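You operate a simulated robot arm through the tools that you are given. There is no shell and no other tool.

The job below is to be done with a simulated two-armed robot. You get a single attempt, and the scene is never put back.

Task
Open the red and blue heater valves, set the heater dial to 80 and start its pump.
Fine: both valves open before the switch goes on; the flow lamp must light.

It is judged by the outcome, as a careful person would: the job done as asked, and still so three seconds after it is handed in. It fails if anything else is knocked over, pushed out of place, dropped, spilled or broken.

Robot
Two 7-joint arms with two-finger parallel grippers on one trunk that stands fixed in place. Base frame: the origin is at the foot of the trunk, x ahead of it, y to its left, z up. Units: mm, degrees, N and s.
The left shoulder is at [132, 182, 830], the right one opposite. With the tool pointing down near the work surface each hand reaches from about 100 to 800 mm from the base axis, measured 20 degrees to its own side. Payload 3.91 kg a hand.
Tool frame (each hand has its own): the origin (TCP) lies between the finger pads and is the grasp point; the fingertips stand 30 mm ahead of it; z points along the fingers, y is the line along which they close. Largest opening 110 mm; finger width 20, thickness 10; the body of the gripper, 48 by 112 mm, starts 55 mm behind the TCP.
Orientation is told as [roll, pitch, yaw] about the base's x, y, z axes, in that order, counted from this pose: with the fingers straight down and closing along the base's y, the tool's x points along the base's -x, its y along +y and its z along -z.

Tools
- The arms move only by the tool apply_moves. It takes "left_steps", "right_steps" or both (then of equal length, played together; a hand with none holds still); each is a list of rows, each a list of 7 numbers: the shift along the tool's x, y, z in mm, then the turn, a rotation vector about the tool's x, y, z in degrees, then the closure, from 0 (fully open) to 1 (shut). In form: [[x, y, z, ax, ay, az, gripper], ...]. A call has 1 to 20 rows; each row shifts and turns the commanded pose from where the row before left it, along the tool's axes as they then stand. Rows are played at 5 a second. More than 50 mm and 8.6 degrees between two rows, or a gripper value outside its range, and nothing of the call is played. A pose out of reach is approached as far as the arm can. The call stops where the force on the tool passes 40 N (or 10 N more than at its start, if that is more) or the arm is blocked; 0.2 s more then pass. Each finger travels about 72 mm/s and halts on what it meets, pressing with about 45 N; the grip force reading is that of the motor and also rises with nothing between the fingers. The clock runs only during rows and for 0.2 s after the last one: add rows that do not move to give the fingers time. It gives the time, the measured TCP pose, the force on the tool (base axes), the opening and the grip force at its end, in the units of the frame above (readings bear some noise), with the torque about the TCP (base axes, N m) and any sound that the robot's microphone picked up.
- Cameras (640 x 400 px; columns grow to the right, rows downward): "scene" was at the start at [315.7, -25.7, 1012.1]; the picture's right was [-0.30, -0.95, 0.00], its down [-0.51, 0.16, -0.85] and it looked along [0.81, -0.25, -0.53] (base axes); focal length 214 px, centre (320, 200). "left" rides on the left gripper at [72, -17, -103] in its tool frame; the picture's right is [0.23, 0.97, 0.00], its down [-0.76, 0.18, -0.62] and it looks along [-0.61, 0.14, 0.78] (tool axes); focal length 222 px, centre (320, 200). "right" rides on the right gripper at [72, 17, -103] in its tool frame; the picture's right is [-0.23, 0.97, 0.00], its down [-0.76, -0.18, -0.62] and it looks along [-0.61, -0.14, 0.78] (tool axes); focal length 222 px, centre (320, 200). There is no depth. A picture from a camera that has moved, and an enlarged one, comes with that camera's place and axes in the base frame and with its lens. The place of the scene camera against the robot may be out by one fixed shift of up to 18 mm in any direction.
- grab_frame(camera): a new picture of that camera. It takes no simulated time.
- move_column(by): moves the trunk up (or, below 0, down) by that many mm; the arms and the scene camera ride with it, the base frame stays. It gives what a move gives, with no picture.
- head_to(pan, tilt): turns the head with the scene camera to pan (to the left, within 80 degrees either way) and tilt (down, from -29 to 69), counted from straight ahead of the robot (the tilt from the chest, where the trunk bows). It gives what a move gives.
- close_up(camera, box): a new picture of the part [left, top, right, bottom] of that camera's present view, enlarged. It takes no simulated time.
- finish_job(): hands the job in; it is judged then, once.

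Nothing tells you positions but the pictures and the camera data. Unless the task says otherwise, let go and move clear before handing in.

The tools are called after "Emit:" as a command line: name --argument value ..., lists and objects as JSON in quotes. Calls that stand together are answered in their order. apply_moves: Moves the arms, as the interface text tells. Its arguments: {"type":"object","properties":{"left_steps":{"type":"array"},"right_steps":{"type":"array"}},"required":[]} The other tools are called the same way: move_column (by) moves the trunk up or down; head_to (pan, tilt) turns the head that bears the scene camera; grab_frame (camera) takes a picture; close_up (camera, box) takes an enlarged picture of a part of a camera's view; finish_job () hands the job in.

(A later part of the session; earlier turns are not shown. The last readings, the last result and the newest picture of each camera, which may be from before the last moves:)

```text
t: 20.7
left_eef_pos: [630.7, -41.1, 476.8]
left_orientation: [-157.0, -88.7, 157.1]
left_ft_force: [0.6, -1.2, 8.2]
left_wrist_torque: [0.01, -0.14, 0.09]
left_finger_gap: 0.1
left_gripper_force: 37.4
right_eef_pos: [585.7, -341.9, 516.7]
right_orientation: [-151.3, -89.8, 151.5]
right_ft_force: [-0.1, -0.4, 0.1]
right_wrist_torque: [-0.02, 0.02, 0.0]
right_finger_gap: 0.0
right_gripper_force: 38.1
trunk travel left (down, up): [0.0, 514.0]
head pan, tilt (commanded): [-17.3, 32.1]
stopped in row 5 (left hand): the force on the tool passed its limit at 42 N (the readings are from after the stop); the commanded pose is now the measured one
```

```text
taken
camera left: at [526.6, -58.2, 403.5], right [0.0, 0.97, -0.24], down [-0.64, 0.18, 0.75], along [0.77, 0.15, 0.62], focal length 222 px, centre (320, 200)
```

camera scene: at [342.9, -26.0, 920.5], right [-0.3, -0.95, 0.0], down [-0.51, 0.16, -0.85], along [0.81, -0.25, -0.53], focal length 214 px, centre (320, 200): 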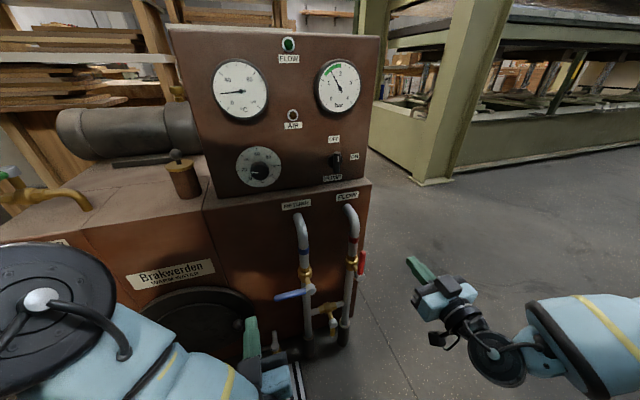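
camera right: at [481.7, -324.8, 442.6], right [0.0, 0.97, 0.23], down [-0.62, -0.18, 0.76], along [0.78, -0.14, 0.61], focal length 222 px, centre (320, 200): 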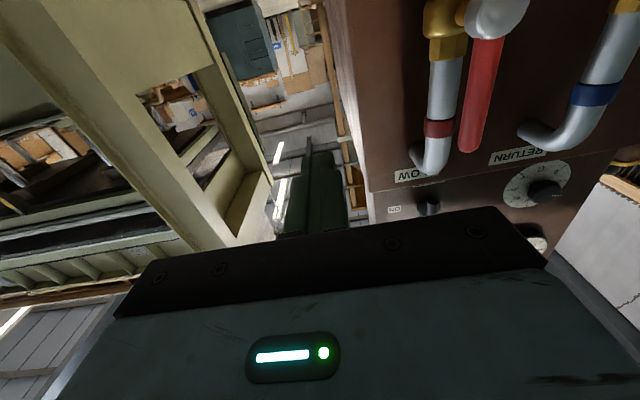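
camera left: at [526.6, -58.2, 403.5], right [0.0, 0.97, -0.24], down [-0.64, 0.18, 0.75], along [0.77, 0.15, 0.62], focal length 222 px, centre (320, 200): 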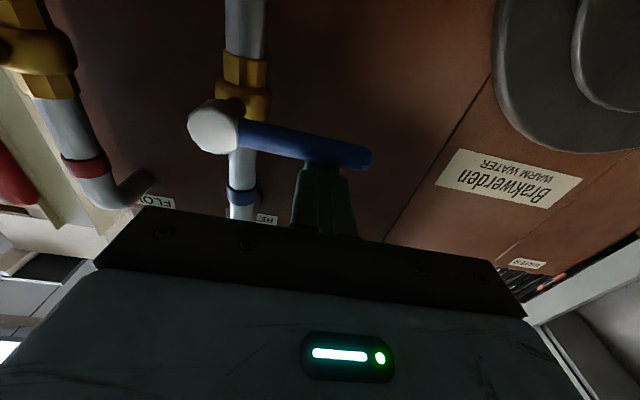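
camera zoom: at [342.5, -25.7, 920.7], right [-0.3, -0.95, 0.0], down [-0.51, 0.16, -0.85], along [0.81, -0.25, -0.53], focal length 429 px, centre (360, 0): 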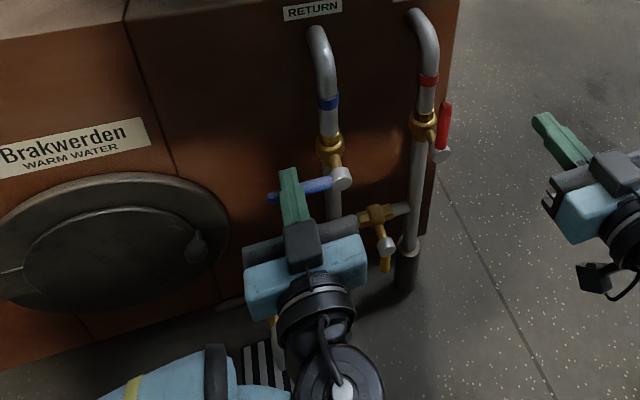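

Pressing down met the closed stop at once with the handle unmoved, so blue must open upward. I'll go round below the handle and push it up instead.

Emit:
apply_moves --left_steps '[[-12, 0, 0, 0, -1.2, 0, 1], [0, 0, -22, 0, 0, 0, 1], [0, 0, -20, 0, 0, 0, 1], [0, 48, 0, 0, 0, 0, 1], [30, 0, 0, 0, 0, 0, 1], [32, 0, 0, 0, 0, 0, 1]]'

Emit:
grab_frame --camera "left"

```text
t: 22.1
left_eef_pos: [589.6, 9.2, 423.0]
left_orientation: [-170.0, -87.9, 170.3]
left_ft_force: [0.1, -0.4, 0.9]
left_wrist_torque: [-0.02, 0.01, 0.03]
left_finger_gap: 0.0
left_gripper_force: 37.7
right_eef_pos: [585.2, -342.3, 516.5]
right_orientation: [-136.2, -89.9, 136.2]
right_ft_force: [-0.3, -0.2, -0.4]
right_wrist_torque: [0.04, 0.0, -0.04]
right_finger_gap: 0.0
right_gripper_force: 37.9
trunk travel left (down, up): [0.0, 514.0]
head pan, tilt (commanded): [-17.3, 32.1]
```

```text
taken
camera left: at [488.2, -9.3, 347.3], right [0.0, 0.97, -0.23], down [-0.65, 0.18, 0.74], along [0.76, 0.15, 0.63], focal length 222 px, centre (320, 200)
```

left: 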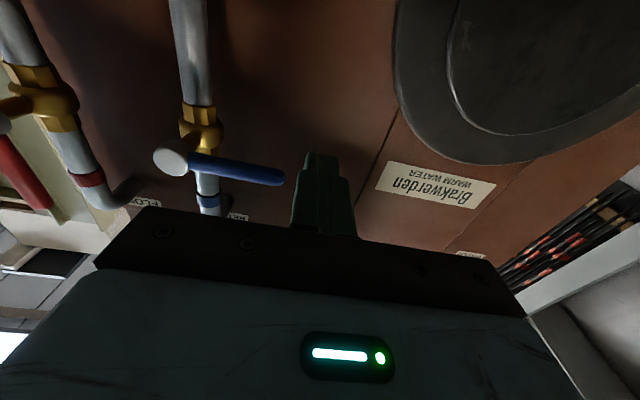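

Emit:
apply_moves --left_steps '[[0, 0, 0, 0, 2.1, 0, 1], [0, -25, 0, 0, 0, 0, 1], [0, -24, 0, 0, 0, 0, 1], [0, 0, 19, 0, 0, 0, 1], [0, 0, 19, 0, 0, 0, 1], [-8, 0, 0, 0, 0, 0, 1]]'

Emit:
grab_frame --camera "left"

Emit:
close_up --camera "scene" --box '[200, 200, 400, 400]'

```text
t: 23.5
left_eef_pos: [629.9, -38.0, 430.3]
left_orientation: [162.2, -89.8, -161.7]
left_ft_force: [0.9, 0.2, -0.3]
left_wrist_torque: [-0.01, 0.0, 0.0]
left_finger_gap: 0.0
left_gripper_force: 37.6
right_eef_pos: [585.6, -340.7, 516.0]
right_orientation: [-143.3, -89.9, 143.3]
right_ft_force: [-0.2, -0.5, -0.2]
right_wrist_torque: [0.0, 0.01, 0.01]
right_finger_gap: 0.3
right_gripper_force: 37.6
trunk travel left (down, up): [0.0, 514.0]
head pan, tilt (commanded): [-17.3, 32.1]
```

```text
taken
camera left: at [525.9, -55.4, 359.2], right [-0.01, 0.97, -0.23], down [-0.63, 0.17, 0.76], along [0.78, 0.15, 0.61], focal length 222 px, centre (320, 200)
```

left: 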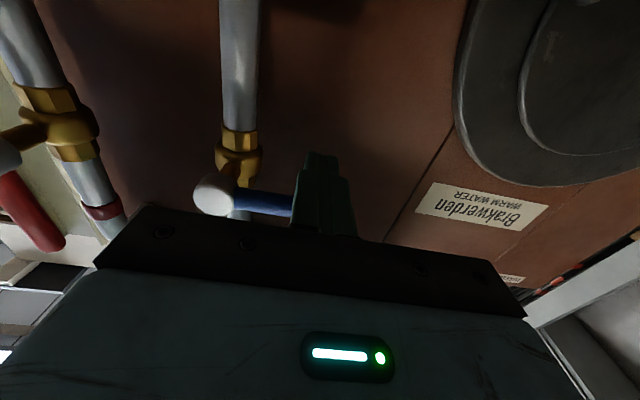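

```text
2.00 times, centred on (300, 300) of scene
camera zoom: at [343.1, -25.7, 920.5], right [-0.3, -0.95, 0.0], down [-0.51, 0.16, -0.85], along [0.81, -0.25, -0.53], focal length 429 px, centre (360, 0)
```

zoom: 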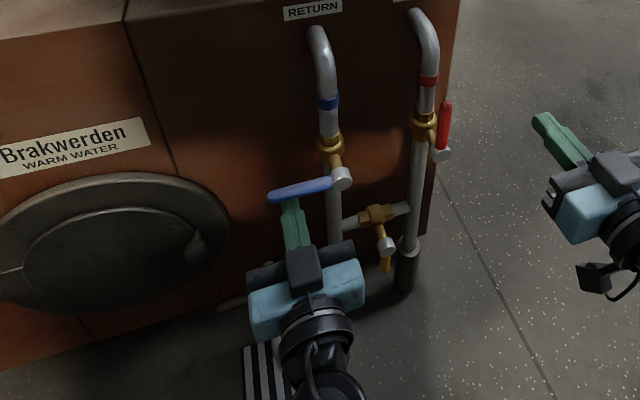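

Emit:
apply_moves --left_steps '[[-7, 0, 0, 0, 0, 0, 1], [-6, 0, 0, 0, 0, 0, 1], [-6, 0, 0, 0, 0, 0, 1]]'

Emit:
close_up --camera "scene" --box '[200, 200, 400, 400]'

```text
t: 24.3
left_eef_pos: [636.7, -22.7, 449.0]
left_orientation: [119.8, -87.5, -118.9]
left_ft_force: [0.9, -0.2, -2.8]
left_wrist_torque: [0.0, 0.04, -0.03]
left_finger_gap: 0.0
left_gripper_force: 37.5
right_eef_pos: [584.7, -341.3, 514.4]
right_orientation: [-137.3, -89.9, 137.2]
right_ft_force: [0.0, -0.7, 0.4]
right_wrist_torque: [-0.02, 0.01, 0.03]
right_finger_gap: 0.0
right_gripper_force: 38.0
trunk travel left (down, up): [0.0, 514.0]
head pan, tilt (commanded): [-17.3, 32.1]
```

```text
2.00 times, centred on (300, 300) of scene
camera zoom: at [343.1, -25.6, 920.5], right [-0.3, -0.95, 0.0], down [-0.51, 0.16, -0.85], along [0.81, -0.25, -0.53], focal length 429 px, centre (360, 0)
```

zoom: 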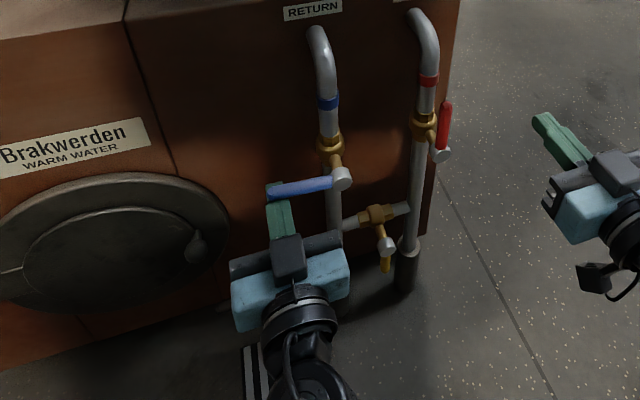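

The handle has begun to rise, but the left hand slid sideways to y -23 rather than going straight up. I'll hold still for a moment to see whether it settles.

Emit:
apply_moves --left_steps '[[0, 0, 0, 0, 0, 0, 1], [0, 0, 0, 0, 0, 0, 1]]'

Emit:
grab_frame --camera "left"

Emit:
grab_frame --camera "scene"

```text
t: 24.9
left_eef_pos: [635.9, -23.6, 449.7]
left_orientation: [121.6, -87.5, -120.8]
left_ft_force: [-0.2, 1.3, -0.7]
left_wrist_torque: [0.01, -0.02, -0.02]
left_finger_gap: 0.0
left_gripper_force: 37.5
right_eef_pos: [585.1, -341.7, 516.2]
right_orientation: [-142.1, -89.8, 141.8]
right_ft_force: [0.2, -0.1, -0.1]
right_wrist_torque: [-0.02, 0.02, 0.03]
right_finger_gap: 0.1
right_gripper_force: 38.1
trunk travel left (down, up): [0.0, 514.0]
head pan, tilt (commanded): [-17.3, 32.1]
```

```text
taken
camera left: at [534.1, -39.2, 374.4], right [-0.01, 0.98, -0.19], down [-0.64, 0.14, 0.75], along [0.77, 0.13, 0.63], focal length 222 px, centre (320, 200)
```

left: 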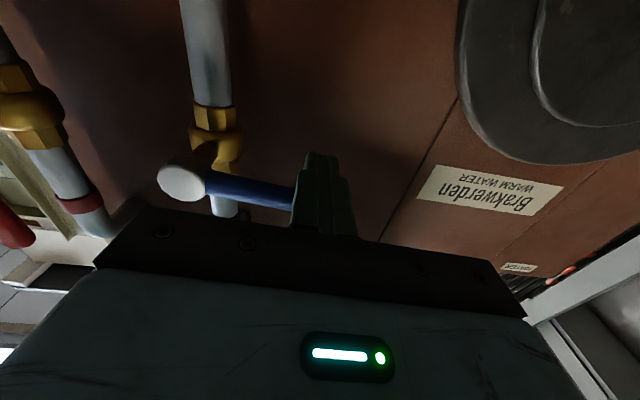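

```text
taken
camera scene: at [343.0, -25.6, 920.6], right [-0.3, -0.95, 0.0], down [-0.51, 0.16, -0.85], along [0.81, -0.25, -0.53], focal length 214 px, centre (320, 200)
```

scene: 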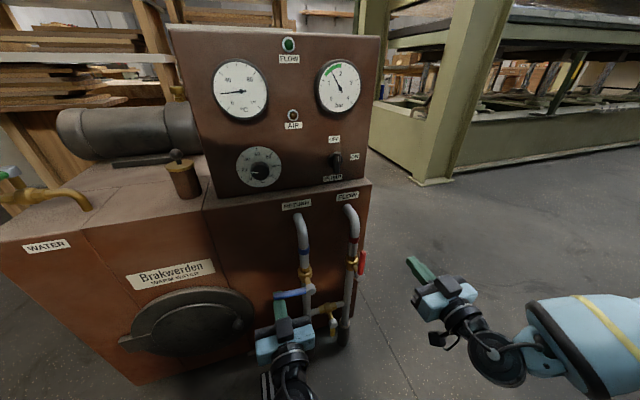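

Emit:
apply_moves --left_steps '[[2, -6, 0, 0, 0, 0, 1], [0, -6, 0, 0, 0, 0, 1]]'

```text
t: 25.7
left_eef_pos: [640.6, -21.4, 438.8]
left_orientation: [112.1, -85.4, -111.0]
left_ft_force: [-0.2, 0.2, -1.0]
left_wrist_torque: [0.0, 0.01, 0.01]
left_finger_gap: 0.0
left_gripper_force: 37.1
right_eef_pos: [585.9, -341.2, 516.0]
right_orientation: [-139.3, -89.9, 139.3]
right_ft_force: [-0.3, -0.9, 0.5]
right_wrist_torque: [-0.01, 0.01, 0.02]
right_finger_gap: 0.2
right_gripper_force: 37.5
trunk travel left (down, up): [0.0, 514.0]
head pan, tilt (commanded): [-17.3, 32.1]
stopped in row 2 (left hand): the arm was blocked; the commanded pose is now the measured one
```

Something is blocking the left arm itself, not the fingertips. I'll turn the head to look at the left arm's posture before going on.

Emit:
head_to --pan 10 --tilt 62

Emit:
grab_frame --camera "scene"

```text
t: 26.6
left_eef_pos: [639.6, -20.8, 438.8]
left_orientation: [111.7, -85.4, -110.6]
left_ft_force: [0.0, 0.4, 0.7]
left_wrist_torque: [0.0, -0.02, 0.01]
left_finger_gap: 0.0
left_gripper_force: 37.6
right_eef_pos: [586.1, -340.6, 515.2]
right_orientation: [-144.2, -89.9, 144.1]
right_ft_force: [0.0, 0.8, -0.5]
right_wrist_torque: [0.01, 0.0, 0.03]
right_finger_gap: 0.0
right_gripper_force: 37.5
trunk travel left (down, up): [0.0, 514.0]
head pan, tilt (commanded): [10.0, 62.0]
```

```text
taken
camera scene: at [320.9, 12.2, 879.5], right [0.17, -0.98, 0.0], down [-0.87, -0.15, -0.47], along [0.46, 0.08, -0.88], focal length 214 px, centre (320, 200)
```

scene: 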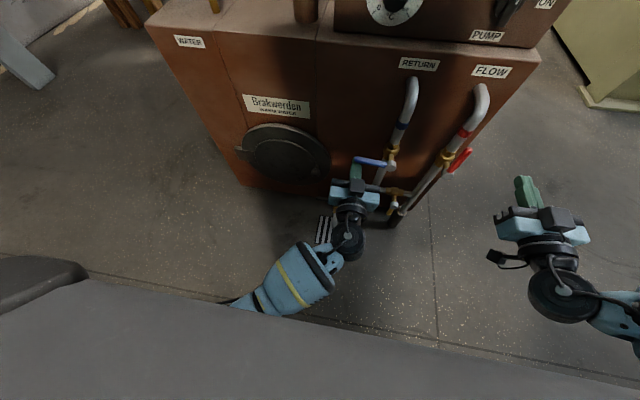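

The left elbow is tucked against the trunk, so this inward pose is poor for the left arm. I'll withdraw the left hand, park it up and to the left, and use the right hand for the blue valve.

Emit:
apply_moves --left_steps '[[2, 20, -15, 0, 0, 0, 1], [0, 20, -15, 0, 0, 0, 1], [0, 20, -15, 0, 0, 0, 1], [-30, 15, 0, 0, 0, 0, 1], [-40, 15, 0, 0, 0, 0, 1], [-40, 15, 0, 0, 0, 0, 1], [-40, 15, 0, 0, 0, 0, 1], [-40, 15, 0, 0, 0, 0, 1], [-40, 15, 0, 0, 0, 0, 1], [-40, 0, 0, 0, 0, 0, 1]]'

Emit:
grab_frame --camera "scene"

```text
t: 28.3
left_eef_pos: [581.4, 104.5, 554.7]
left_orientation: [91.2, -77.1, -91.5]
left_ft_force: [0.0, -0.2, -0.3]
left_wrist_torque: [-0.01, 0.02, 0.01]
left_finger_gap: 0.0
left_gripper_force: 37.3
right_eef_pos: [586.0, -340.3, 514.8]
right_orientation: [-128.1, -89.9, 128.2]
right_ft_force: [0.3, -0.1, 0.3]
right_wrist_torque: [0.01, 0.01, 0.0]
right_finger_gap: 0.1
right_gripper_force: 37.4
trunk travel left (down, up): [0.0, 514.0]
head pan, tilt (commanded): [10.0, 62.0]
stopped in row 8 (left hand): the arm was blocked; the commanded pose is now the measured one
```

```text
taken
camera scene: at [320.9, 12.2, 879.4], right [0.17, -0.98, 0.0], down [-0.87, -0.15, -0.47], along [0.46, 0.08, -0.88], focal length 214 px, centre (320, 200)
```

scene: 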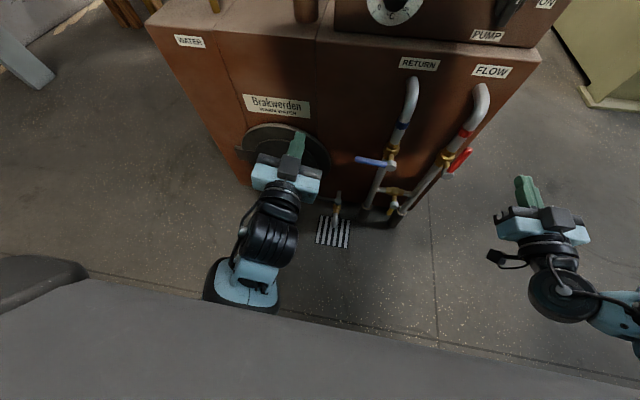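

Emit:
apply_moves --left_steps '[[-10, 0, 15, 0, 0, 0, 1], [-10, 0, 15, 0, 0, 0, 1], [-10, 0, 15, 0, 0, 0, 1]]'

Emit:
head_to --pan 50 --tilt 62

Emit:
grab_frame --camera "scene"

```text
t: 29.1
left_eef_pos: [627.3, 110.2, 570.6]
left_orientation: [89.2, -72.5, -89.6]
left_ft_force: [-0.1, 0.5, 0.0]
left_wrist_torque: [0.03, 0.01, 0.0]
left_finger_gap: 0.0
left_gripper_force: 37.1
right_eef_pos: [585.0, -342.2, 516.3]
right_orientation: [-143.7, -89.9, 143.8]
right_ft_force: [-0.2, -0.3, -0.3]
right_wrist_torque: [0.02, -0.02, -0.01]
right_finger_gap: 0.0
right_gripper_force: 37.4
trunk travel left (down, up): [0.0, 514.0]
head pan, tilt (commanded): [10.0, 62.0]
```

```text
t: 30.1
left_eef_pos: [626.7, 111.0, 572.0]
left_orientation: [90.2, -72.7, -90.2]
left_ft_force: [0.0, 0.3, 0.5]
left_wrist_torque: [0.02, -0.02, 0.02]
left_finger_gap: 0.0
left_gripper_force: 37.6
right_eef_pos: [586.6, -341.3, 516.5]
right_orientation: [-139.2, -89.8, 139.1]
right_ft_force: [0.4, 0.4, -0.3]
right_wrist_torque: [0.0, -0.05, -0.02]
right_finger_gap: 0.0
right_gripper_force: 38.1
trunk travel left (down, up): [0.0, 514.0]
head pan, tilt (commanded): [50.0, 62.0]
```

```text
taken
camera scene: at [298.9, 50.3, 879.4], right [0.77, -0.64, 0.0], down [-0.57, -0.68, -0.47], along [0.3, 0.36, -0.88], focal length 214 px, centre (320, 200)
```

scene: 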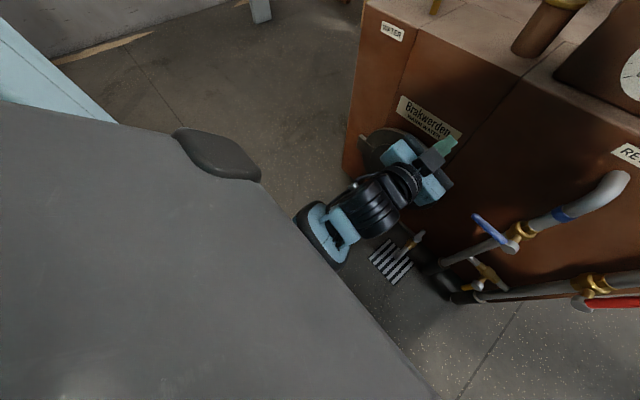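

The left forearm passes under the bowed trunk, which is what blocks it from rising. I'll slide the left hand outward to the left first and then raise it there.

Emit:
apply_moves --left_steps '[[12, 38, 0, 0, 0, 0, 1], [12, 38, 0, 0, 0, -4, 1], [10, 38, 0, 0, 0, -4, 1]]'

Emit:
grab_frame --camera "scene"

```text
t: 30.9
left_eef_pos: [628.3, 215.1, 577.1]
left_orientation: [95.4, -85.3, -95.7]
left_ft_force: [-0.6, -1.1, -0.1]
left_wrist_torque: [-0.01, 0.03, 0.01]
left_finger_gap: 0.0
left_gripper_force: 37.9
right_eef_pos: [586.1, -341.8, 515.4]
right_orientation: [-147.6, -89.9, 147.7]
right_ft_force: [0.3, -0.3, -0.3]
right_wrist_torque: [-0.04, 0.0, 0.0]
right_finger_gap: 0.1
right_gripper_force: 38.4
trunk travel left (down, up): [0.0, 514.0]
head pan, tilt (commanded): [50.0, 62.0]
```

```text
taken
camera scene: at [298.8, 50.1, 879.4], right [0.77, -0.64, 0.0], down [-0.57, -0.68, -0.47], along [0.3, 0.36, -0.88], focal length 214 px, centre (320, 200)
```

scene: 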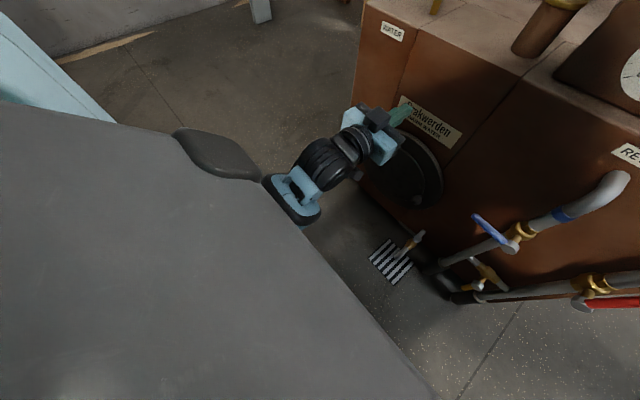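

Emit:
apply_moves --left_steps '[[0, 40, 0, 0, 0, -4.7, 1], [-20, 30, 0, 0, 0, 0, 1], [-35, 0, 0, 0, 0, 0, 1], [-35, 0, 0, 0, 0, 0, 1], [-35, 0, 0, 0, 0, 0, 1], [-35, 0, 0, 0, 0, 0, 1]]'

Emit:
grab_frame --camera "scene"

```text
t: 32.3
left_eef_pos: [627.1, 283.7, 737.7]
left_orientation: [148.1, -89.7, -148.4]
left_ft_force: [0.2, -0.2, -0.3]
left_wrist_torque: [-0.03, 0.03, 0.01]
left_finger_gap: 0.0
left_gripper_force: 37.8
right_eef_pos: [585.5, -342.1, 515.3]
right_orientation: [-140.6, -89.9, 140.6]
right_ft_force: [-0.3, -0.4, -0.4]
right_wrist_torque: [0.01, 0.02, 0.02]
right_finger_gap: 0.0
right_gripper_force: 38.1
trunk travel left (down, up): [0.0, 514.0]
head pan, tilt (commanded): [50.0, 62.0]
```

```text
taken
camera scene: at [298.7, 50.3, 879.4], right [0.77, -0.64, 0.0], down [-0.57, -0.68, -0.47], along [0.3, 0.36, -0.88], focal length 214 px, centre (320, 200)
```

scene: 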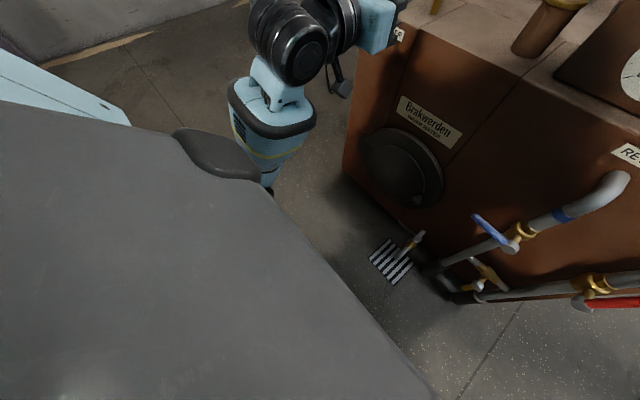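

The left arm is free again at (627, 284, 738). Now I'll watch the valves with the head, turn the right hand 20 degrees leftward and carry it low in front of the pipes toward the underside of the blue handle.

Emit:
head_to --pan -12 --tilt 45

Emit:
apply_moves --right_steps '[[33, 0, 0, -6.7, 0, 0, 1], [33, 0, 0, -6.7, 0, 0, 1], [34, 0, 0, -6.6, 0, 0, 1]]' --left_steps '[[0, -25, -10, 0, 0, 0, 1], [0, -25, -10, 0, 0, 0, 1], [-10, -25, -10, 0, 0, 0, 1]]'

Emit:
grab_frame --camera "scene"

```text
t: 33.6
left_eef_pos: [628.0, 286.1, 737.4]
left_orientation: [149.6, -89.8, -149.8]
left_ft_force: [-0.1, -0.8, -0.1]
left_wrist_torque: [-0.04, 0.01, 0.01]
left_finger_gap: 0.0
left_gripper_force: 37.5
right_eef_pos: [585.1, -341.0, 516.0]
right_orientation: [-138.2, -90.0, 138.2]
right_ft_force: [-0.7, 0.3, 0.5]
right_wrist_torque: [-0.01, 0.01, -0.01]
right_finger_gap: 0.0
right_gripper_force: 37.9
trunk travel left (down, up): [0.0, 514.0]
head pan, tilt (commanded): [-12.0, 45.0]
```

```text
t: 34.5
left_eef_pos: [598.6, 210.7, 748.7]
left_orientation: [152.6, -89.7, -153.0]
left_ft_force: [0.0, 0.7, -0.4]
left_wrist_torque: [0.03, -0.03, 0.02]
left_finger_gap: 0.1
left_gripper_force: 37.3
right_eef_pos: [584.6, -341.8, 416.1]
right_orientation: [-151.4, -89.9, 171.5]
right_ft_force: [-0.9, -0.5, 0.7]
right_wrist_torque: [-0.04, 0.03, 0.0]
right_finger_gap: 0.1
right_gripper_force: 37.5
trunk travel left (down, up): [0.0, 514.0]
head pan, tilt (commanded): [-12.0, 45.0]
```

```text
taken
camera scene: at [337.0, -15.7, 901.2], right [-0.21, -0.98, 0.0], down [-0.69, 0.15, -0.71], along [0.69, -0.15, -0.71], focal length 214 px, centre (320, 200)
```

scene: 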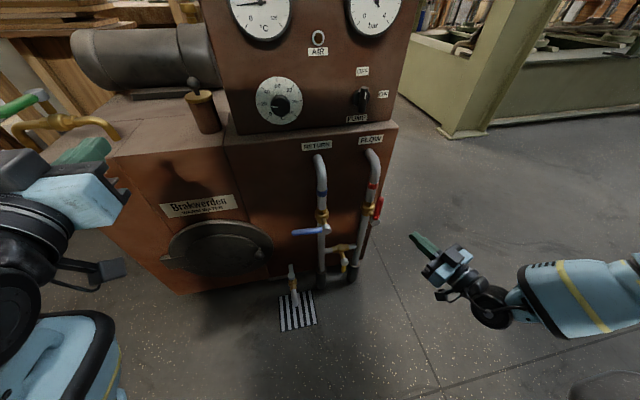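

Emit:
apply_moves --right_steps '[[0, 35.2, 12.8, 0, 0, 0, 1], [0, 35.2, 12.8, 0, 0, 0, 1], [0, 35.2, 12.8, 0, 0, 0, 1], [0, 35.2, 12.8, 0, 0, 0, 1]]'

Emit:
grab_frame --camera "scene"

Emit:
grab_frame --camera "right"

```text
t: 35.5
left_eef_pos: [598.9, 210.1, 748.9]
left_orientation: [147.6, -89.5, -147.8]
left_ft_force: [0.2, 1.2, -0.2]
left_wrist_torque: [0.0, 0.02, -0.02]
left_finger_gap: 0.0
left_gripper_force: 37.7
right_eef_pos: [585.3, -193.4, 415.8]
right_orientation: [-70.4, -90.0, 90.4]
right_ft_force: [-0.2, -1.0, 0.2]
right_wrist_torque: [0.0, 0.0, -0.01]
right_finger_gap: 0.1
right_gripper_force: 38.4
trunk travel left (down, up): [0.0, 514.0]
head pan, tilt (commanded): [-12.0, 45.0]
```

```text
taken
camera scene: at [337.0, -16.1, 901.2], right [-0.21, -0.98, 0.0], down [-0.69, 0.15, -0.71], along [0.69, -0.15, -0.71], focal length 214 px, centre (320, 200)
```

scene: 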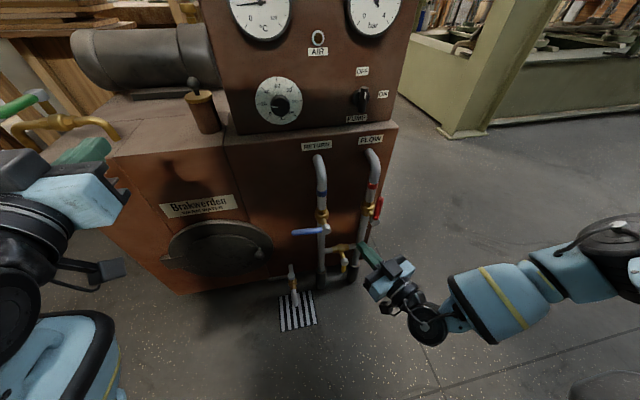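

```text
taken
camera right: at [482.1, -211.7, 343.0], right [-0.33, 0.92, 0.23], down [-0.53, -0.38, 0.76], along [0.78, 0.13, 0.61], focal length 222 px, centre (320, 200)
```

right: 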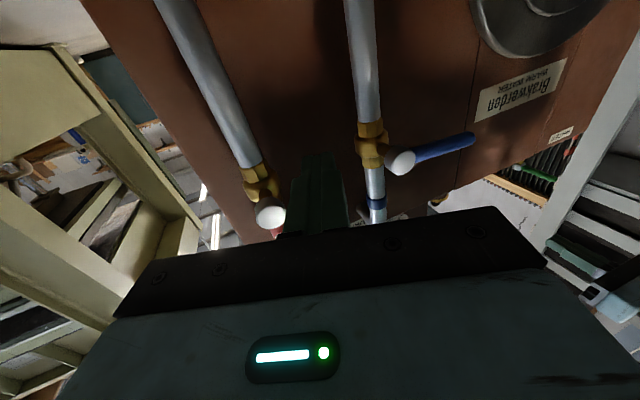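

Emit:
apply_moves --right_steps '[[0, 41, 15, 0, 0, 0, 1], [0, 41, 15, 0, 0, 0, 1], [0, 41, 15, 0, 0, 0, 1]]'

Emit:
grab_frame --camera "scene"

Emit:
grab_frame --camera "right"

```text
t: 36.2
left_eef_pos: [599.1, 210.8, 748.3]
left_orientation: [149.0, -89.7, -149.3]
left_ft_force: [0.0, 0.0, -0.9]
left_wrist_torque: [0.03, 0.0, 0.03]
left_finger_gap: 0.1
left_gripper_force: 37.6
right_eef_pos: [586.0, -90.9, 437.1]
right_orientation: [-67.6, -90.0, 87.6]
right_ft_force: [-0.9, 0.2, 0.4]
right_wrist_torque: [0.0, 0.01, -0.01]
right_finger_gap: 0.0
right_gripper_force: 37.4
right hand out of reach, approached as far as the arm can: row 3
trunk travel left (down, up): [0.0, 514.0]
head pan, tilt (commanded): [-12.0, 45.0]
```

```text
taken
camera scene: at [337.1, -15.8, 901.1], right [-0.21, -0.98, 0.0], down [-0.69, 0.15, -0.71], along [0.69, -0.15, -0.71], focal length 214 px, centre (320, 200)
```

scene: 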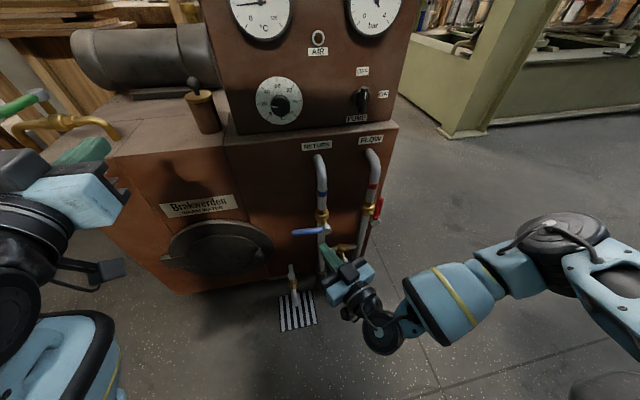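

```text
taken
camera right: at [483.3, -110.8, 364.6], right [-0.33, 0.92, 0.23], down [-0.52, -0.38, 0.76], along [0.78, 0.14, 0.61], focal length 222 px, centre (320, 200)
```

right: 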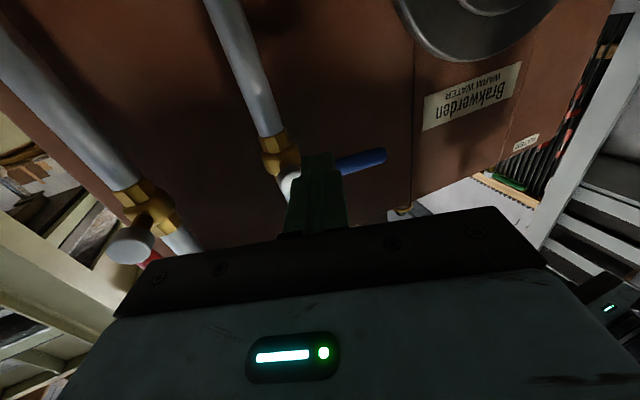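

The right arm reached its limit at y -91 with this angle. Turning the hand 20 degrees further left lets it reach under the blue handle, so I'll do that and check.

Emit:
apply_moves --right_steps '[[4, 0, 0, -6.7, 0, 0, 1], [4, 0, 0, -6.7, 0, 0, 1], [6, 0, 0, -6.6, 0, 0, 1]]'

Emit:
grab_frame --camera "scene"

Emit:
grab_frame --camera "right"

```text
t: 37.0
left_eef_pos: [598.0, 209.3, 748.5]
left_orientation: [150.8, -89.6, -151.1]
left_ft_force: [-0.3, -0.2, 0.0]
left_wrist_torque: [0.02, -0.01, -0.01]
left_finger_gap: 0.0
left_gripper_force: 37.8
right_eef_pos: [586.0, -91.6, 422.6]
right_orientation: [-65.0, -89.9, 105.1]
right_ft_force: [0.5, -0.6, 0.2]
right_wrist_torque: [-0.02, 0.0, 0.02]
right_finger_gap: 0.5
right_gripper_force: 38.1
trunk travel left (down, up): [0.0, 514.0]
head pan, tilt (commanded): [-12.0, 45.0]
```

```text
taken
camera scene: at [337.0, -15.8, 901.2], right [-0.21, -0.98, 0.0], down [-0.69, 0.15, -0.71], along [0.69, -0.15, -0.71], focal length 214 px, centre (320, 200)
```

scene: 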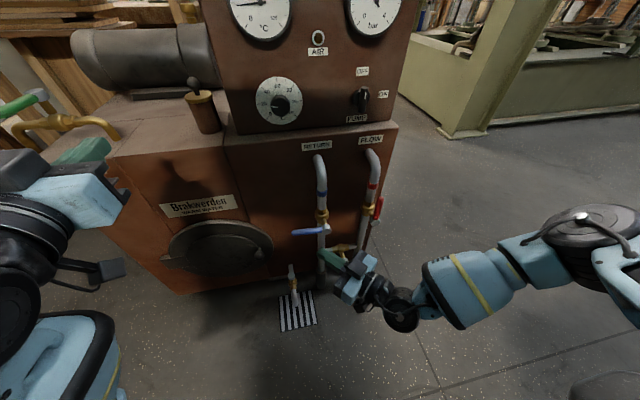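

```text
taken
camera right: at [496.0, -145.7, 349.8], right [-0.63, 0.75, 0.23], down [-0.36, -0.54, 0.76], along [0.69, 0.4, 0.61], focal length 222 px, centre (320, 200)
```

right: 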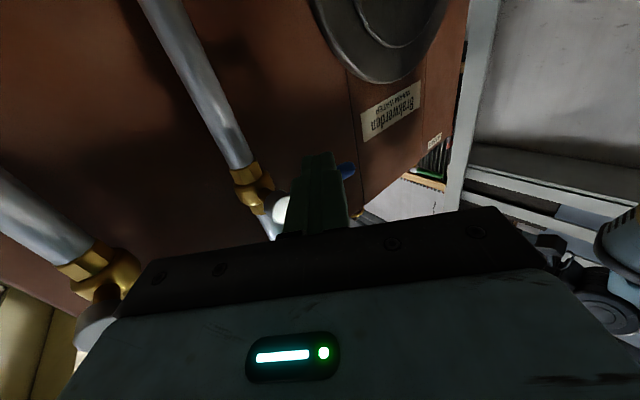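

Emit:
apply_moves --right_steps '[[0, 0, 18, 0, 0, 0, 1], [0, 0, 18, 0, 0, 0, 1], [0, 1, 17, 0, 0, 0, 1]]'

Emit:
close_up --camera "scene" --box '[240, 150, 440, 350]'

Emit:
grab_frame --camera "right"

```text
t: 37.9
left_eef_pos: [598.6, 210.0, 748.1]
left_orientation: [148.1, -89.5, -148.3]
left_ft_force: [0.8, 0.3, 0.4]
left_wrist_torque: [-0.02, 0.0, -0.01]
left_finger_gap: 0.0
left_gripper_force: 37.6
right_eef_pos: [627.4, -55.9, 422.1]
right_orientation: [-57.9, -90.0, 97.9]
right_ft_force: [0.6, 0.9, 0.2]
right_wrist_torque: [-0.01, 0.0, 0.0]
right_finger_gap: 0.0
right_gripper_force: 37.8
trunk travel left (down, up): [0.0, 514.0]
head pan, tilt (commanded): [-12.0, 45.0]
```

```text
2.00 times, centred on (340, 250) of scene
camera zoom: at [337.1, -15.9, 901.2], right [-0.21, -0.98, 0.0], down [-0.69, 0.15, -0.71], along [0.69, -0.15, -0.71], focal length 429 px, centre (280, 100)
```

zoom: 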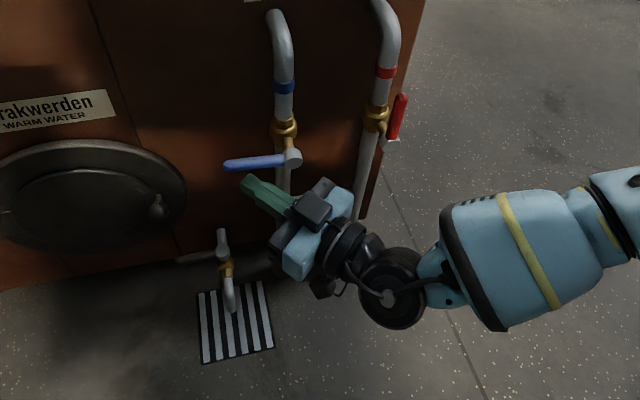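

```text
taken
camera right: at [536.1, -110.2, 349.5], right [-0.63, 0.75, 0.23], down [-0.36, -0.54, 0.76], along [0.69, 0.39, 0.61], focal length 222 px, centre (320, 200)
```

right: 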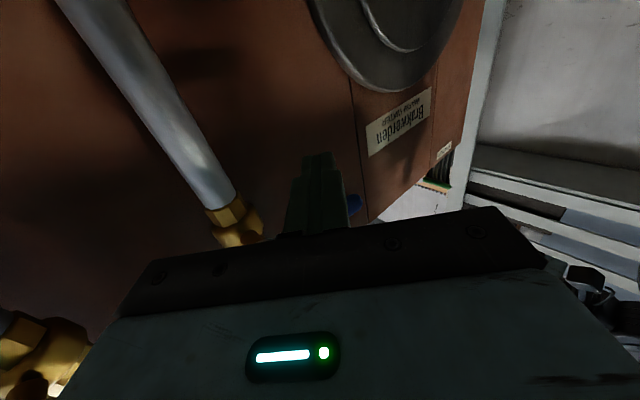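

The fingertips are beneath the blue handle. I'll push it up along its arc.

Emit:
apply_moves --right_steps '[[-8.2, 0, 0, 0, 0, 0, 1], [-8.2, 0, 0, 0, 0, 0, 1], [-8.2, 0, 0, 0, 0, 0, 1], [-5.6, 1, 0.8, 0, 0, 0, 1], [-5.6, 1, 0.8, 0, 0, 0, 1], [-6.4, 0, 0, 0, 0, 0, 1], [-6.4, 0, 0, 0, 0, 0, 1]]'

Emit:
close_up --camera "scene" --box '[240, 150, 440, 350]'

```text
t: 39.5
left_eef_pos: [598.3, 209.9, 747.9]
left_orientation: [148.0, -89.8, -148.3]
left_ft_force: [0.7, -1.1, 0.8]
left_wrist_torque: [0.01, 0.01, 0.04]
left_finger_gap: 0.0
left_gripper_force: 38.0
right_eef_pos: [625.4, -54.4, 471.1]
right_orientation: [-49.5, -90.0, 89.5]
right_ft_force: [-5.4, -2.8, -5.3]
right_wrist_torque: [0.06, 0.02, -0.1]
right_finger_gap: 0.0
right_gripper_force: 37.7
trunk travel left (down, up): [0.0, 514.0]
head pan, tilt (commanded): [-12.0, 45.0]
```

```text
2.00 times, centred on (340, 250) of scene
camera zoom: at [337.2, -16.0, 901.1], right [-0.21, -0.98, 0.0], down [-0.69, 0.15, -0.71], along [0.69, -0.15, -0.71], focal length 429 px, centre (280, 100)
```

zoom: 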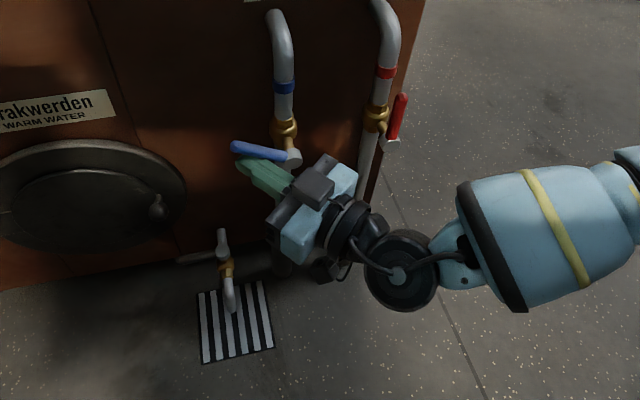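

Emit:
apply_moves --right_steps '[[-6.9, -1.7, -1.4, 0, 0, 0, 1], [-6.9, -1.7, -1.4, 0, 0, 0, 1], [-6.5, -3.4, -2.9, 0, 0, 0, 1], [-6.5, -3.4, -2.9, 0, 0, 0, 1], [-3.7, -3.3, -2.7, 0, 0, 0, 1], [-3.7, -3.3, -2.7, 0, 0, 0, 1]]'

Emit:
close_up --camera "scene" --box '[240, 150, 440, 350]'

Emit:
grab_frame --camera "right"

```text
t: 40.9
left_eef_pos: [598.7, 210.5, 747.8]
left_orientation: [149.5, -89.6, -149.7]
left_ft_force: [-0.5, 0.0, 0.0]
left_wrist_torque: [-0.04, -0.01, -0.02]
left_finger_gap: 0.0
left_gripper_force: 37.9
right_eef_pos: [626.9, -76.0, 505.4]
right_orientation: [-15.5, -89.9, 55.6]
right_ft_force: [-10.9, -0.7, -7.6]
right_wrist_torque: [0.07, 0.03, -0.06]
right_finger_gap: 0.1
right_gripper_force: 37.7
trunk travel left (down, up): [0.0, 514.0]
head pan, tilt (commanded): [-12.0, 45.0]
```

```text
2.00 times, centred on (340, 250) of scene
camera zoom: at [337.0, -15.9, 901.2], right [-0.21, -0.98, 0.0], down [-0.69, 0.15, -0.71], along [0.69, -0.15, -0.71], focal length 429 px, centre (280, 100)
```

zoom: 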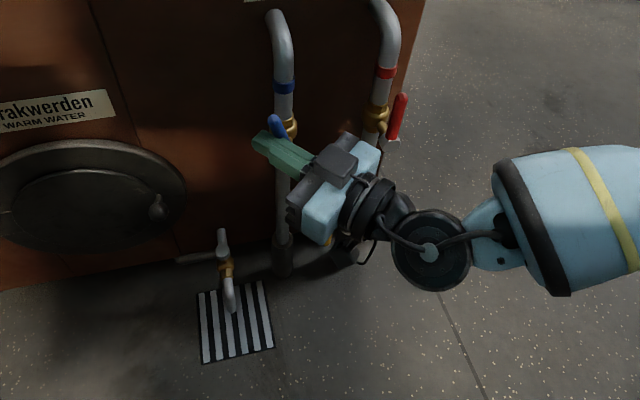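

```text
taken
camera right: at [535.4, -129.5, 432.2], right [-0.63, 0.75, 0.23], down [-0.36, -0.54, 0.76], along [0.69, 0.4, 0.61], focal length 222 px, centre (320, 200)
```

right: 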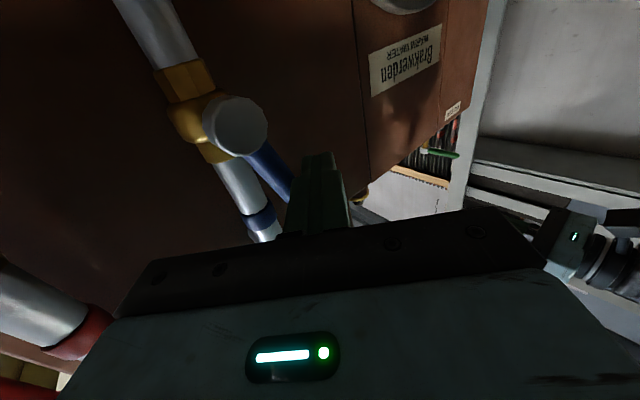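

Emit:
apply_moves --right_steps '[[-2.5, -3.1, -2.6, 0, 0, 0, 1], [-2, -3.1, -2.6, 0, 0, 0, 1], [-1, -3.1, -2.6, 0, 0, 0, 1]]'

Emit:
close_up --camera "scene" --box '[280, 150, 400, 270]'

Emit:
grab_frame --camera "right"

```text
t: 41.6
left_eef_pos: [598.0, 210.4, 749.1]
left_orientation: [152.7, -89.6, -153.2]
left_ft_force: [-1.3, 0.1, 0.8]
left_wrist_torque: [-0.03, -0.04, -0.01]
left_finger_gap: 0.0
left_gripper_force: 37.6
right_eef_pos: [626.8, -87.9, 511.2]
right_orientation: [-125.5, -89.9, 165.7]
right_ft_force: [-11.6, 4.1, -3.0]
right_wrist_torque: [0.05, 0.17, -0.12]
right_finger_gap: 0.0
right_gripper_force: 37.1
trunk travel left (down, up): [0.0, 514.0]
head pan, tilt (commanded): [-12.0, 45.0]
```

```text
3.33 times, centred on (340, 210) of scene
camera zoom: at [336.7, -15.7, 901.3], right [-0.21, -0.98, 0.0], down [-0.69, 0.15, -0.71], along [0.69, -0.15, -0.71], focal length 715 px, centre (253, 167)
```

zoom: 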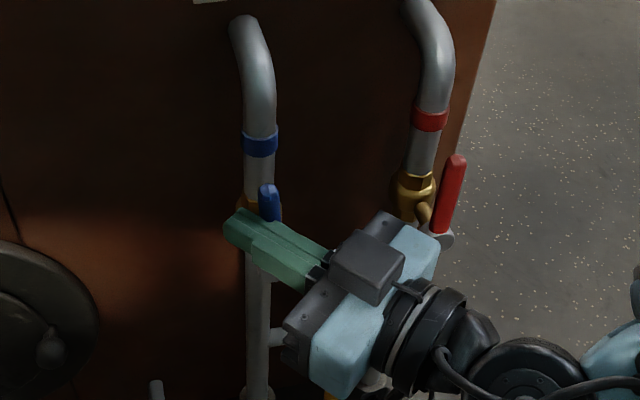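

```text
taken
camera right: at [535.8, -141.7, 438.1], right [-0.63, 0.75, 0.23], down [-0.36, -0.54, 0.76], along [0.69, 0.4, 0.61], focal length 222 px, centre (320, 200)
```

right: 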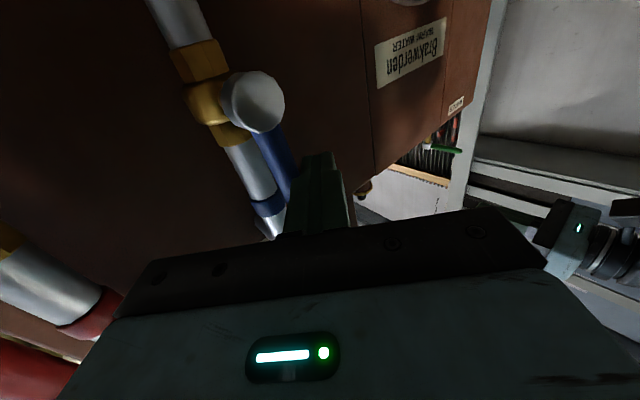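

Emit:
apply_moves --right_steps '[[0, -2.3, -1.9, 0, 0, 0, 1], [0, -2.3, -1.9, 0, 0, 0, 1]]'

Emit:
grab_frame --camera "right"

```text
t: 42.2
left_eef_pos: [599.0, 210.5, 749.3]
left_orientation: [157.4, -89.7, -157.8]
left_ft_force: [-0.1, 0.0, 0.2]
left_wrist_torque: [-0.01, -0.01, -0.02]
left_finger_gap: 0.2
left_gripper_force: 37.9
right_eef_pos: [626.2, -91.8, 511.2]
right_orientation: [-140.1, -89.8, -179.6]
right_ft_force: [-0.9, 20.3, -0.9]
right_wrist_torque: [0.01, 0.05, 0.27]
right_finger_gap: 0.0
right_gripper_force: 37.5
trunk travel left (down, up): [0.0, 514.0]
head pan, tilt (commanded): [-12.0, 45.0]
```

```text
taken
camera right: at [536.0, -146.0, 438.5], right [-0.63, 0.74, 0.23], down [-0.36, -0.54, 0.76], along [0.69, 0.4, 0.61], focal length 222 px, centre (320, 200)
```

right: 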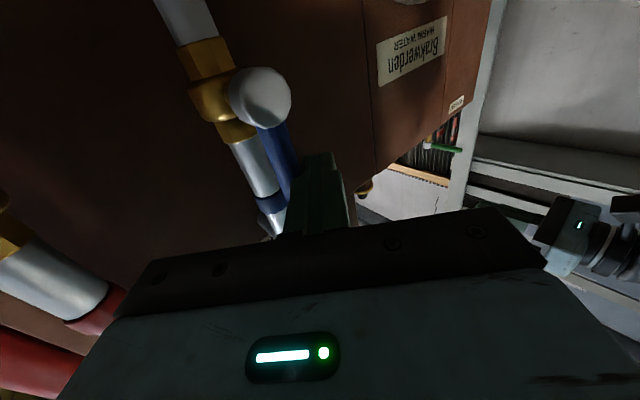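

Emit:
apply_moves --right_steps '[[0, -1.2, -1, 0, 0, 0, 1], [0, 0, 0, 0, 0, 0, 1]]'

Emit:
close_up --camera "right" --box '[160, 0, 360, 240]'

```text
t: 42.9
left_eef_pos: [598.2, 211.1, 749.1]
left_orientation: [165.2, -89.7, -165.5]
left_ft_force: [-0.3, 0.3, -0.8]
left_wrist_torque: [0.0, 0.01, 0.03]
left_finger_gap: 0.1
left_gripper_force: 37.9
right_eef_pos: [625.6, -92.1, 512.3]
right_orientation: [-130.2, -89.9, 170.5]
right_ft_force: [0.8, 32.0, 2.1]
right_wrist_torque: [0.05, 0.0, 0.41]
right_finger_gap: 0.0
right_gripper_force: 37.4
trunk travel left (down, up): [0.0, 514.0]
head pan, tilt (commanded): [-12.0, 45.0]
```

```text
1.67 times, centred on (260, 120) of right
camera zoom: at [535.4, -147.0, 438.6], right [-0.63, 0.74, 0.23], down [-0.36, -0.54, 0.76], along [0.69, 0.4, 0.61], focal length 370 px, centre (420, 333)
```

zoom: 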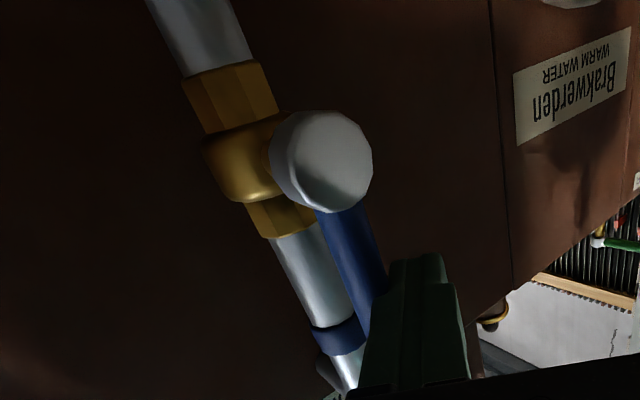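

Blue also met a firm stop at 32 N with its handle in line with its pipe, so both valves are open. I'll withdraw the right hand and check both handles.

Emit:
apply_moves --right_steps '[[0, 5, 4.2, 0, 0, 0, 1], [0, 7.7, 6.4, 0, 0, 0, 1], [0, 0, -25, 0, 0, 0, 1], [0, 0, -25, 0, 0, 0, 1], [0, -25, -20, 6.7, 0, 0, 1], [0, -30, -15, 6.7, 0, 0, 1], [0, -35, -10, 6.7, 0, 0, 1], [0, -38, -12, 6.7, 0, 0, 1], [0, -40, 0, 6.7, 0, 0, 1], [0, -40, 0, 6.5, 0, 0, 1]]'

Emit:
grab_frame --camera "scene"

Emit:
close_up --camera "scene" --box '[280, 130, 420, 290]'

```text
t: 45.0
left_eef_pos: [599.1, 209.0, 749.4]
left_orientation: [150.5, -89.7, -150.9]
left_ft_force: [-0.1, 0.3, 0.0]
left_wrist_torque: [0.05, 0.0, -0.03]
left_finger_gap: 0.0
left_gripper_force: 37.5
right_eef_pos: [613.4, -332.6, 509.9]
right_orientation: [-150.0, -89.8, 149.9]
right_ft_force: [-0.2, 0.5, -0.2]
right_wrist_torque: [-0.02, 0.01, -0.04]
right_finger_gap: 0.2
right_gripper_force: 37.8
trunk travel left (down, up): [0.0, 514.0]
head pan, tilt (commanded): [-12.0, 45.0]
```

```text
taken
camera scene: at [337.1, -15.8, 901.2], right [-0.21, -0.98, 0.0], down [-0.69, 0.15, -0.71], along [0.69, -0.15, -0.71], focal length 214 px, centre (320, 200)
```

scene: 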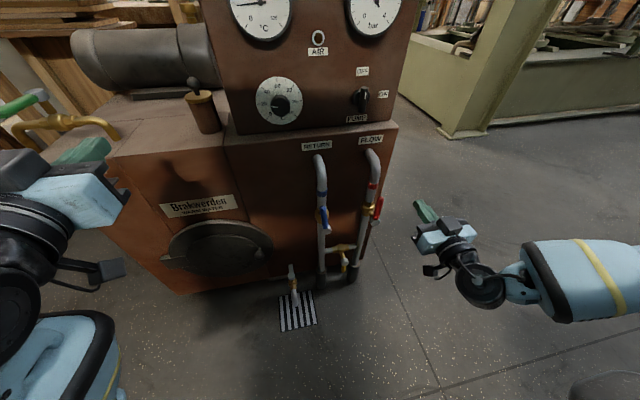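

```text
2.50 times, centred on (350, 210) of scene
camera zoom: at [337.1, -15.8, 901.2], right [-0.21, -0.98, 0.0], down [-0.69, 0.15, -0.71], along [0.69, -0.15, -0.71], focal length 536 px, centre (245, 175)
```

zoom: 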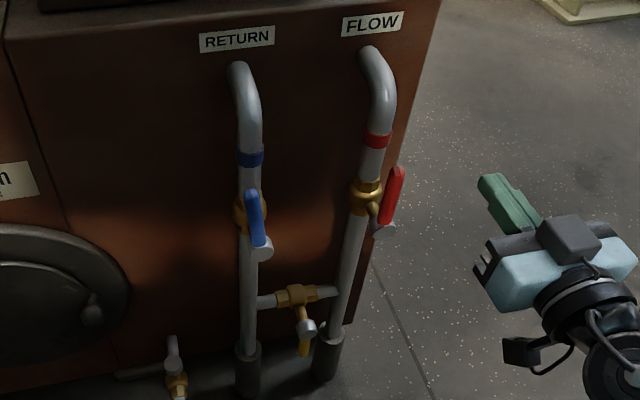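

Emit:
close_up --camera "scene" --box '[300, 180, 400, 250]'

Emit:
grab_frame --camera "right"

```text
5.71 times, centred on (350, 215) of scene
camera zoom: at [337.1, -15.8, 901.2], right [-0.21, -0.98, 0.0], down [-0.69, 0.15, -0.71], along [0.69, -0.15, -0.71], focal length 1226 px, centre (149, 114)
```

zoom: 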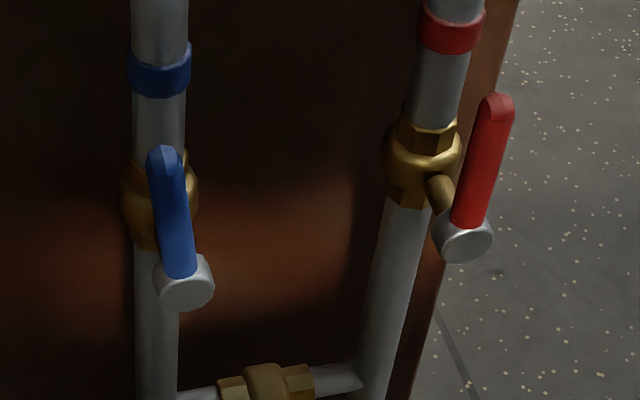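

```text
taken
camera right: at [510.8, -315.1, 437.6], right [0.0, 0.97, 0.23], down [-0.62, -0.18, 0.76], along [0.78, -0.14, 0.61], focal length 222 px, centre (320, 200)
```

right: 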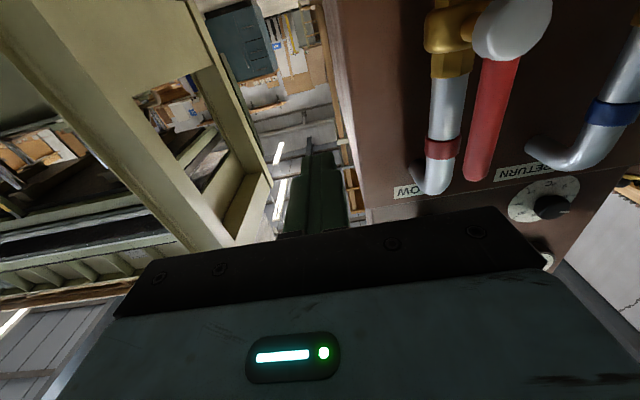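

Both handles look upright, though the blue one may lean a few degrees, so I'll bring the right camera back for a closer check.

Emit:
apply_moves --right_steps '[[10, 30, -10, -6.7, 0, 0, 1], [10, 35, 0, -6.7, 0, 0, 1], [10, 35, 0, -6.6, 0, 0, 1], [10, 30, 0, 0, 0, 0, 1]]'

Emit:
grab_frame --camera "right"

Emit:
close_up --camera "right" --box '[300, 60, 500, 220]'

```text
t: 46.0
left_eef_pos: [599.2, 209.4, 748.2]
left_orientation: [147.8, -89.6, -148.1]
left_ft_force: [0.8, -0.3, 0.1]
left_wrist_torque: [0.0, 0.01, 0.0]
left_finger_gap: 0.0
left_gripper_force: 38.0
right_eef_pos: [583.4, -205.1, 471.1]
right_orientation: [-117.3, -89.9, 137.4]
right_ft_force: [0.1, 0.9, 0.0]
right_wrist_torque: [0.01, -0.02, 0.01]
right_finger_gap: 0.4
right_gripper_force: 37.4
trunk travel left (down, up): [0.0, 514.0]
head pan, tilt (commanded): [-12.0, 45.0]
```

```text
taken
camera right: at [479.7, -223.9, 397.6], right [-0.33, 0.92, 0.23], down [-0.53, -0.38, 0.76], along [0.78, 0.14, 0.61], focal length 222 px, centre (320, 200)
```

right: 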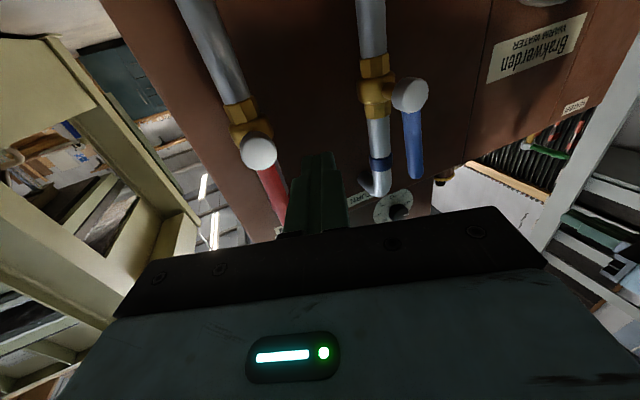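

```text
2.50 times, centred on (400, 140) of right
camera zoom: at [479.7, -223.9, 397.6], right [-0.33, 0.92, 0.23], down [-0.53, -0.38, 0.76], along [0.78, 0.14, 0.61], focal length 555 px, centre (120, 350)
```

zoom: 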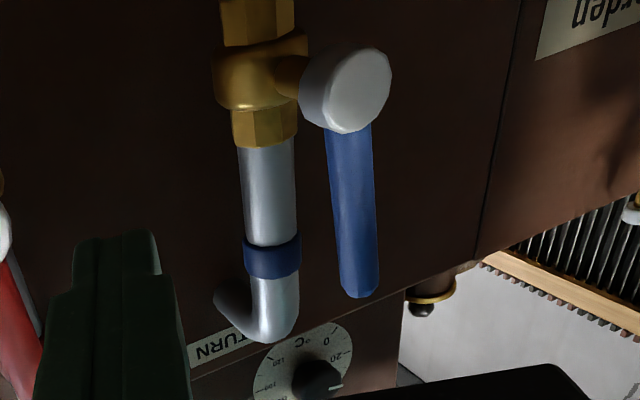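

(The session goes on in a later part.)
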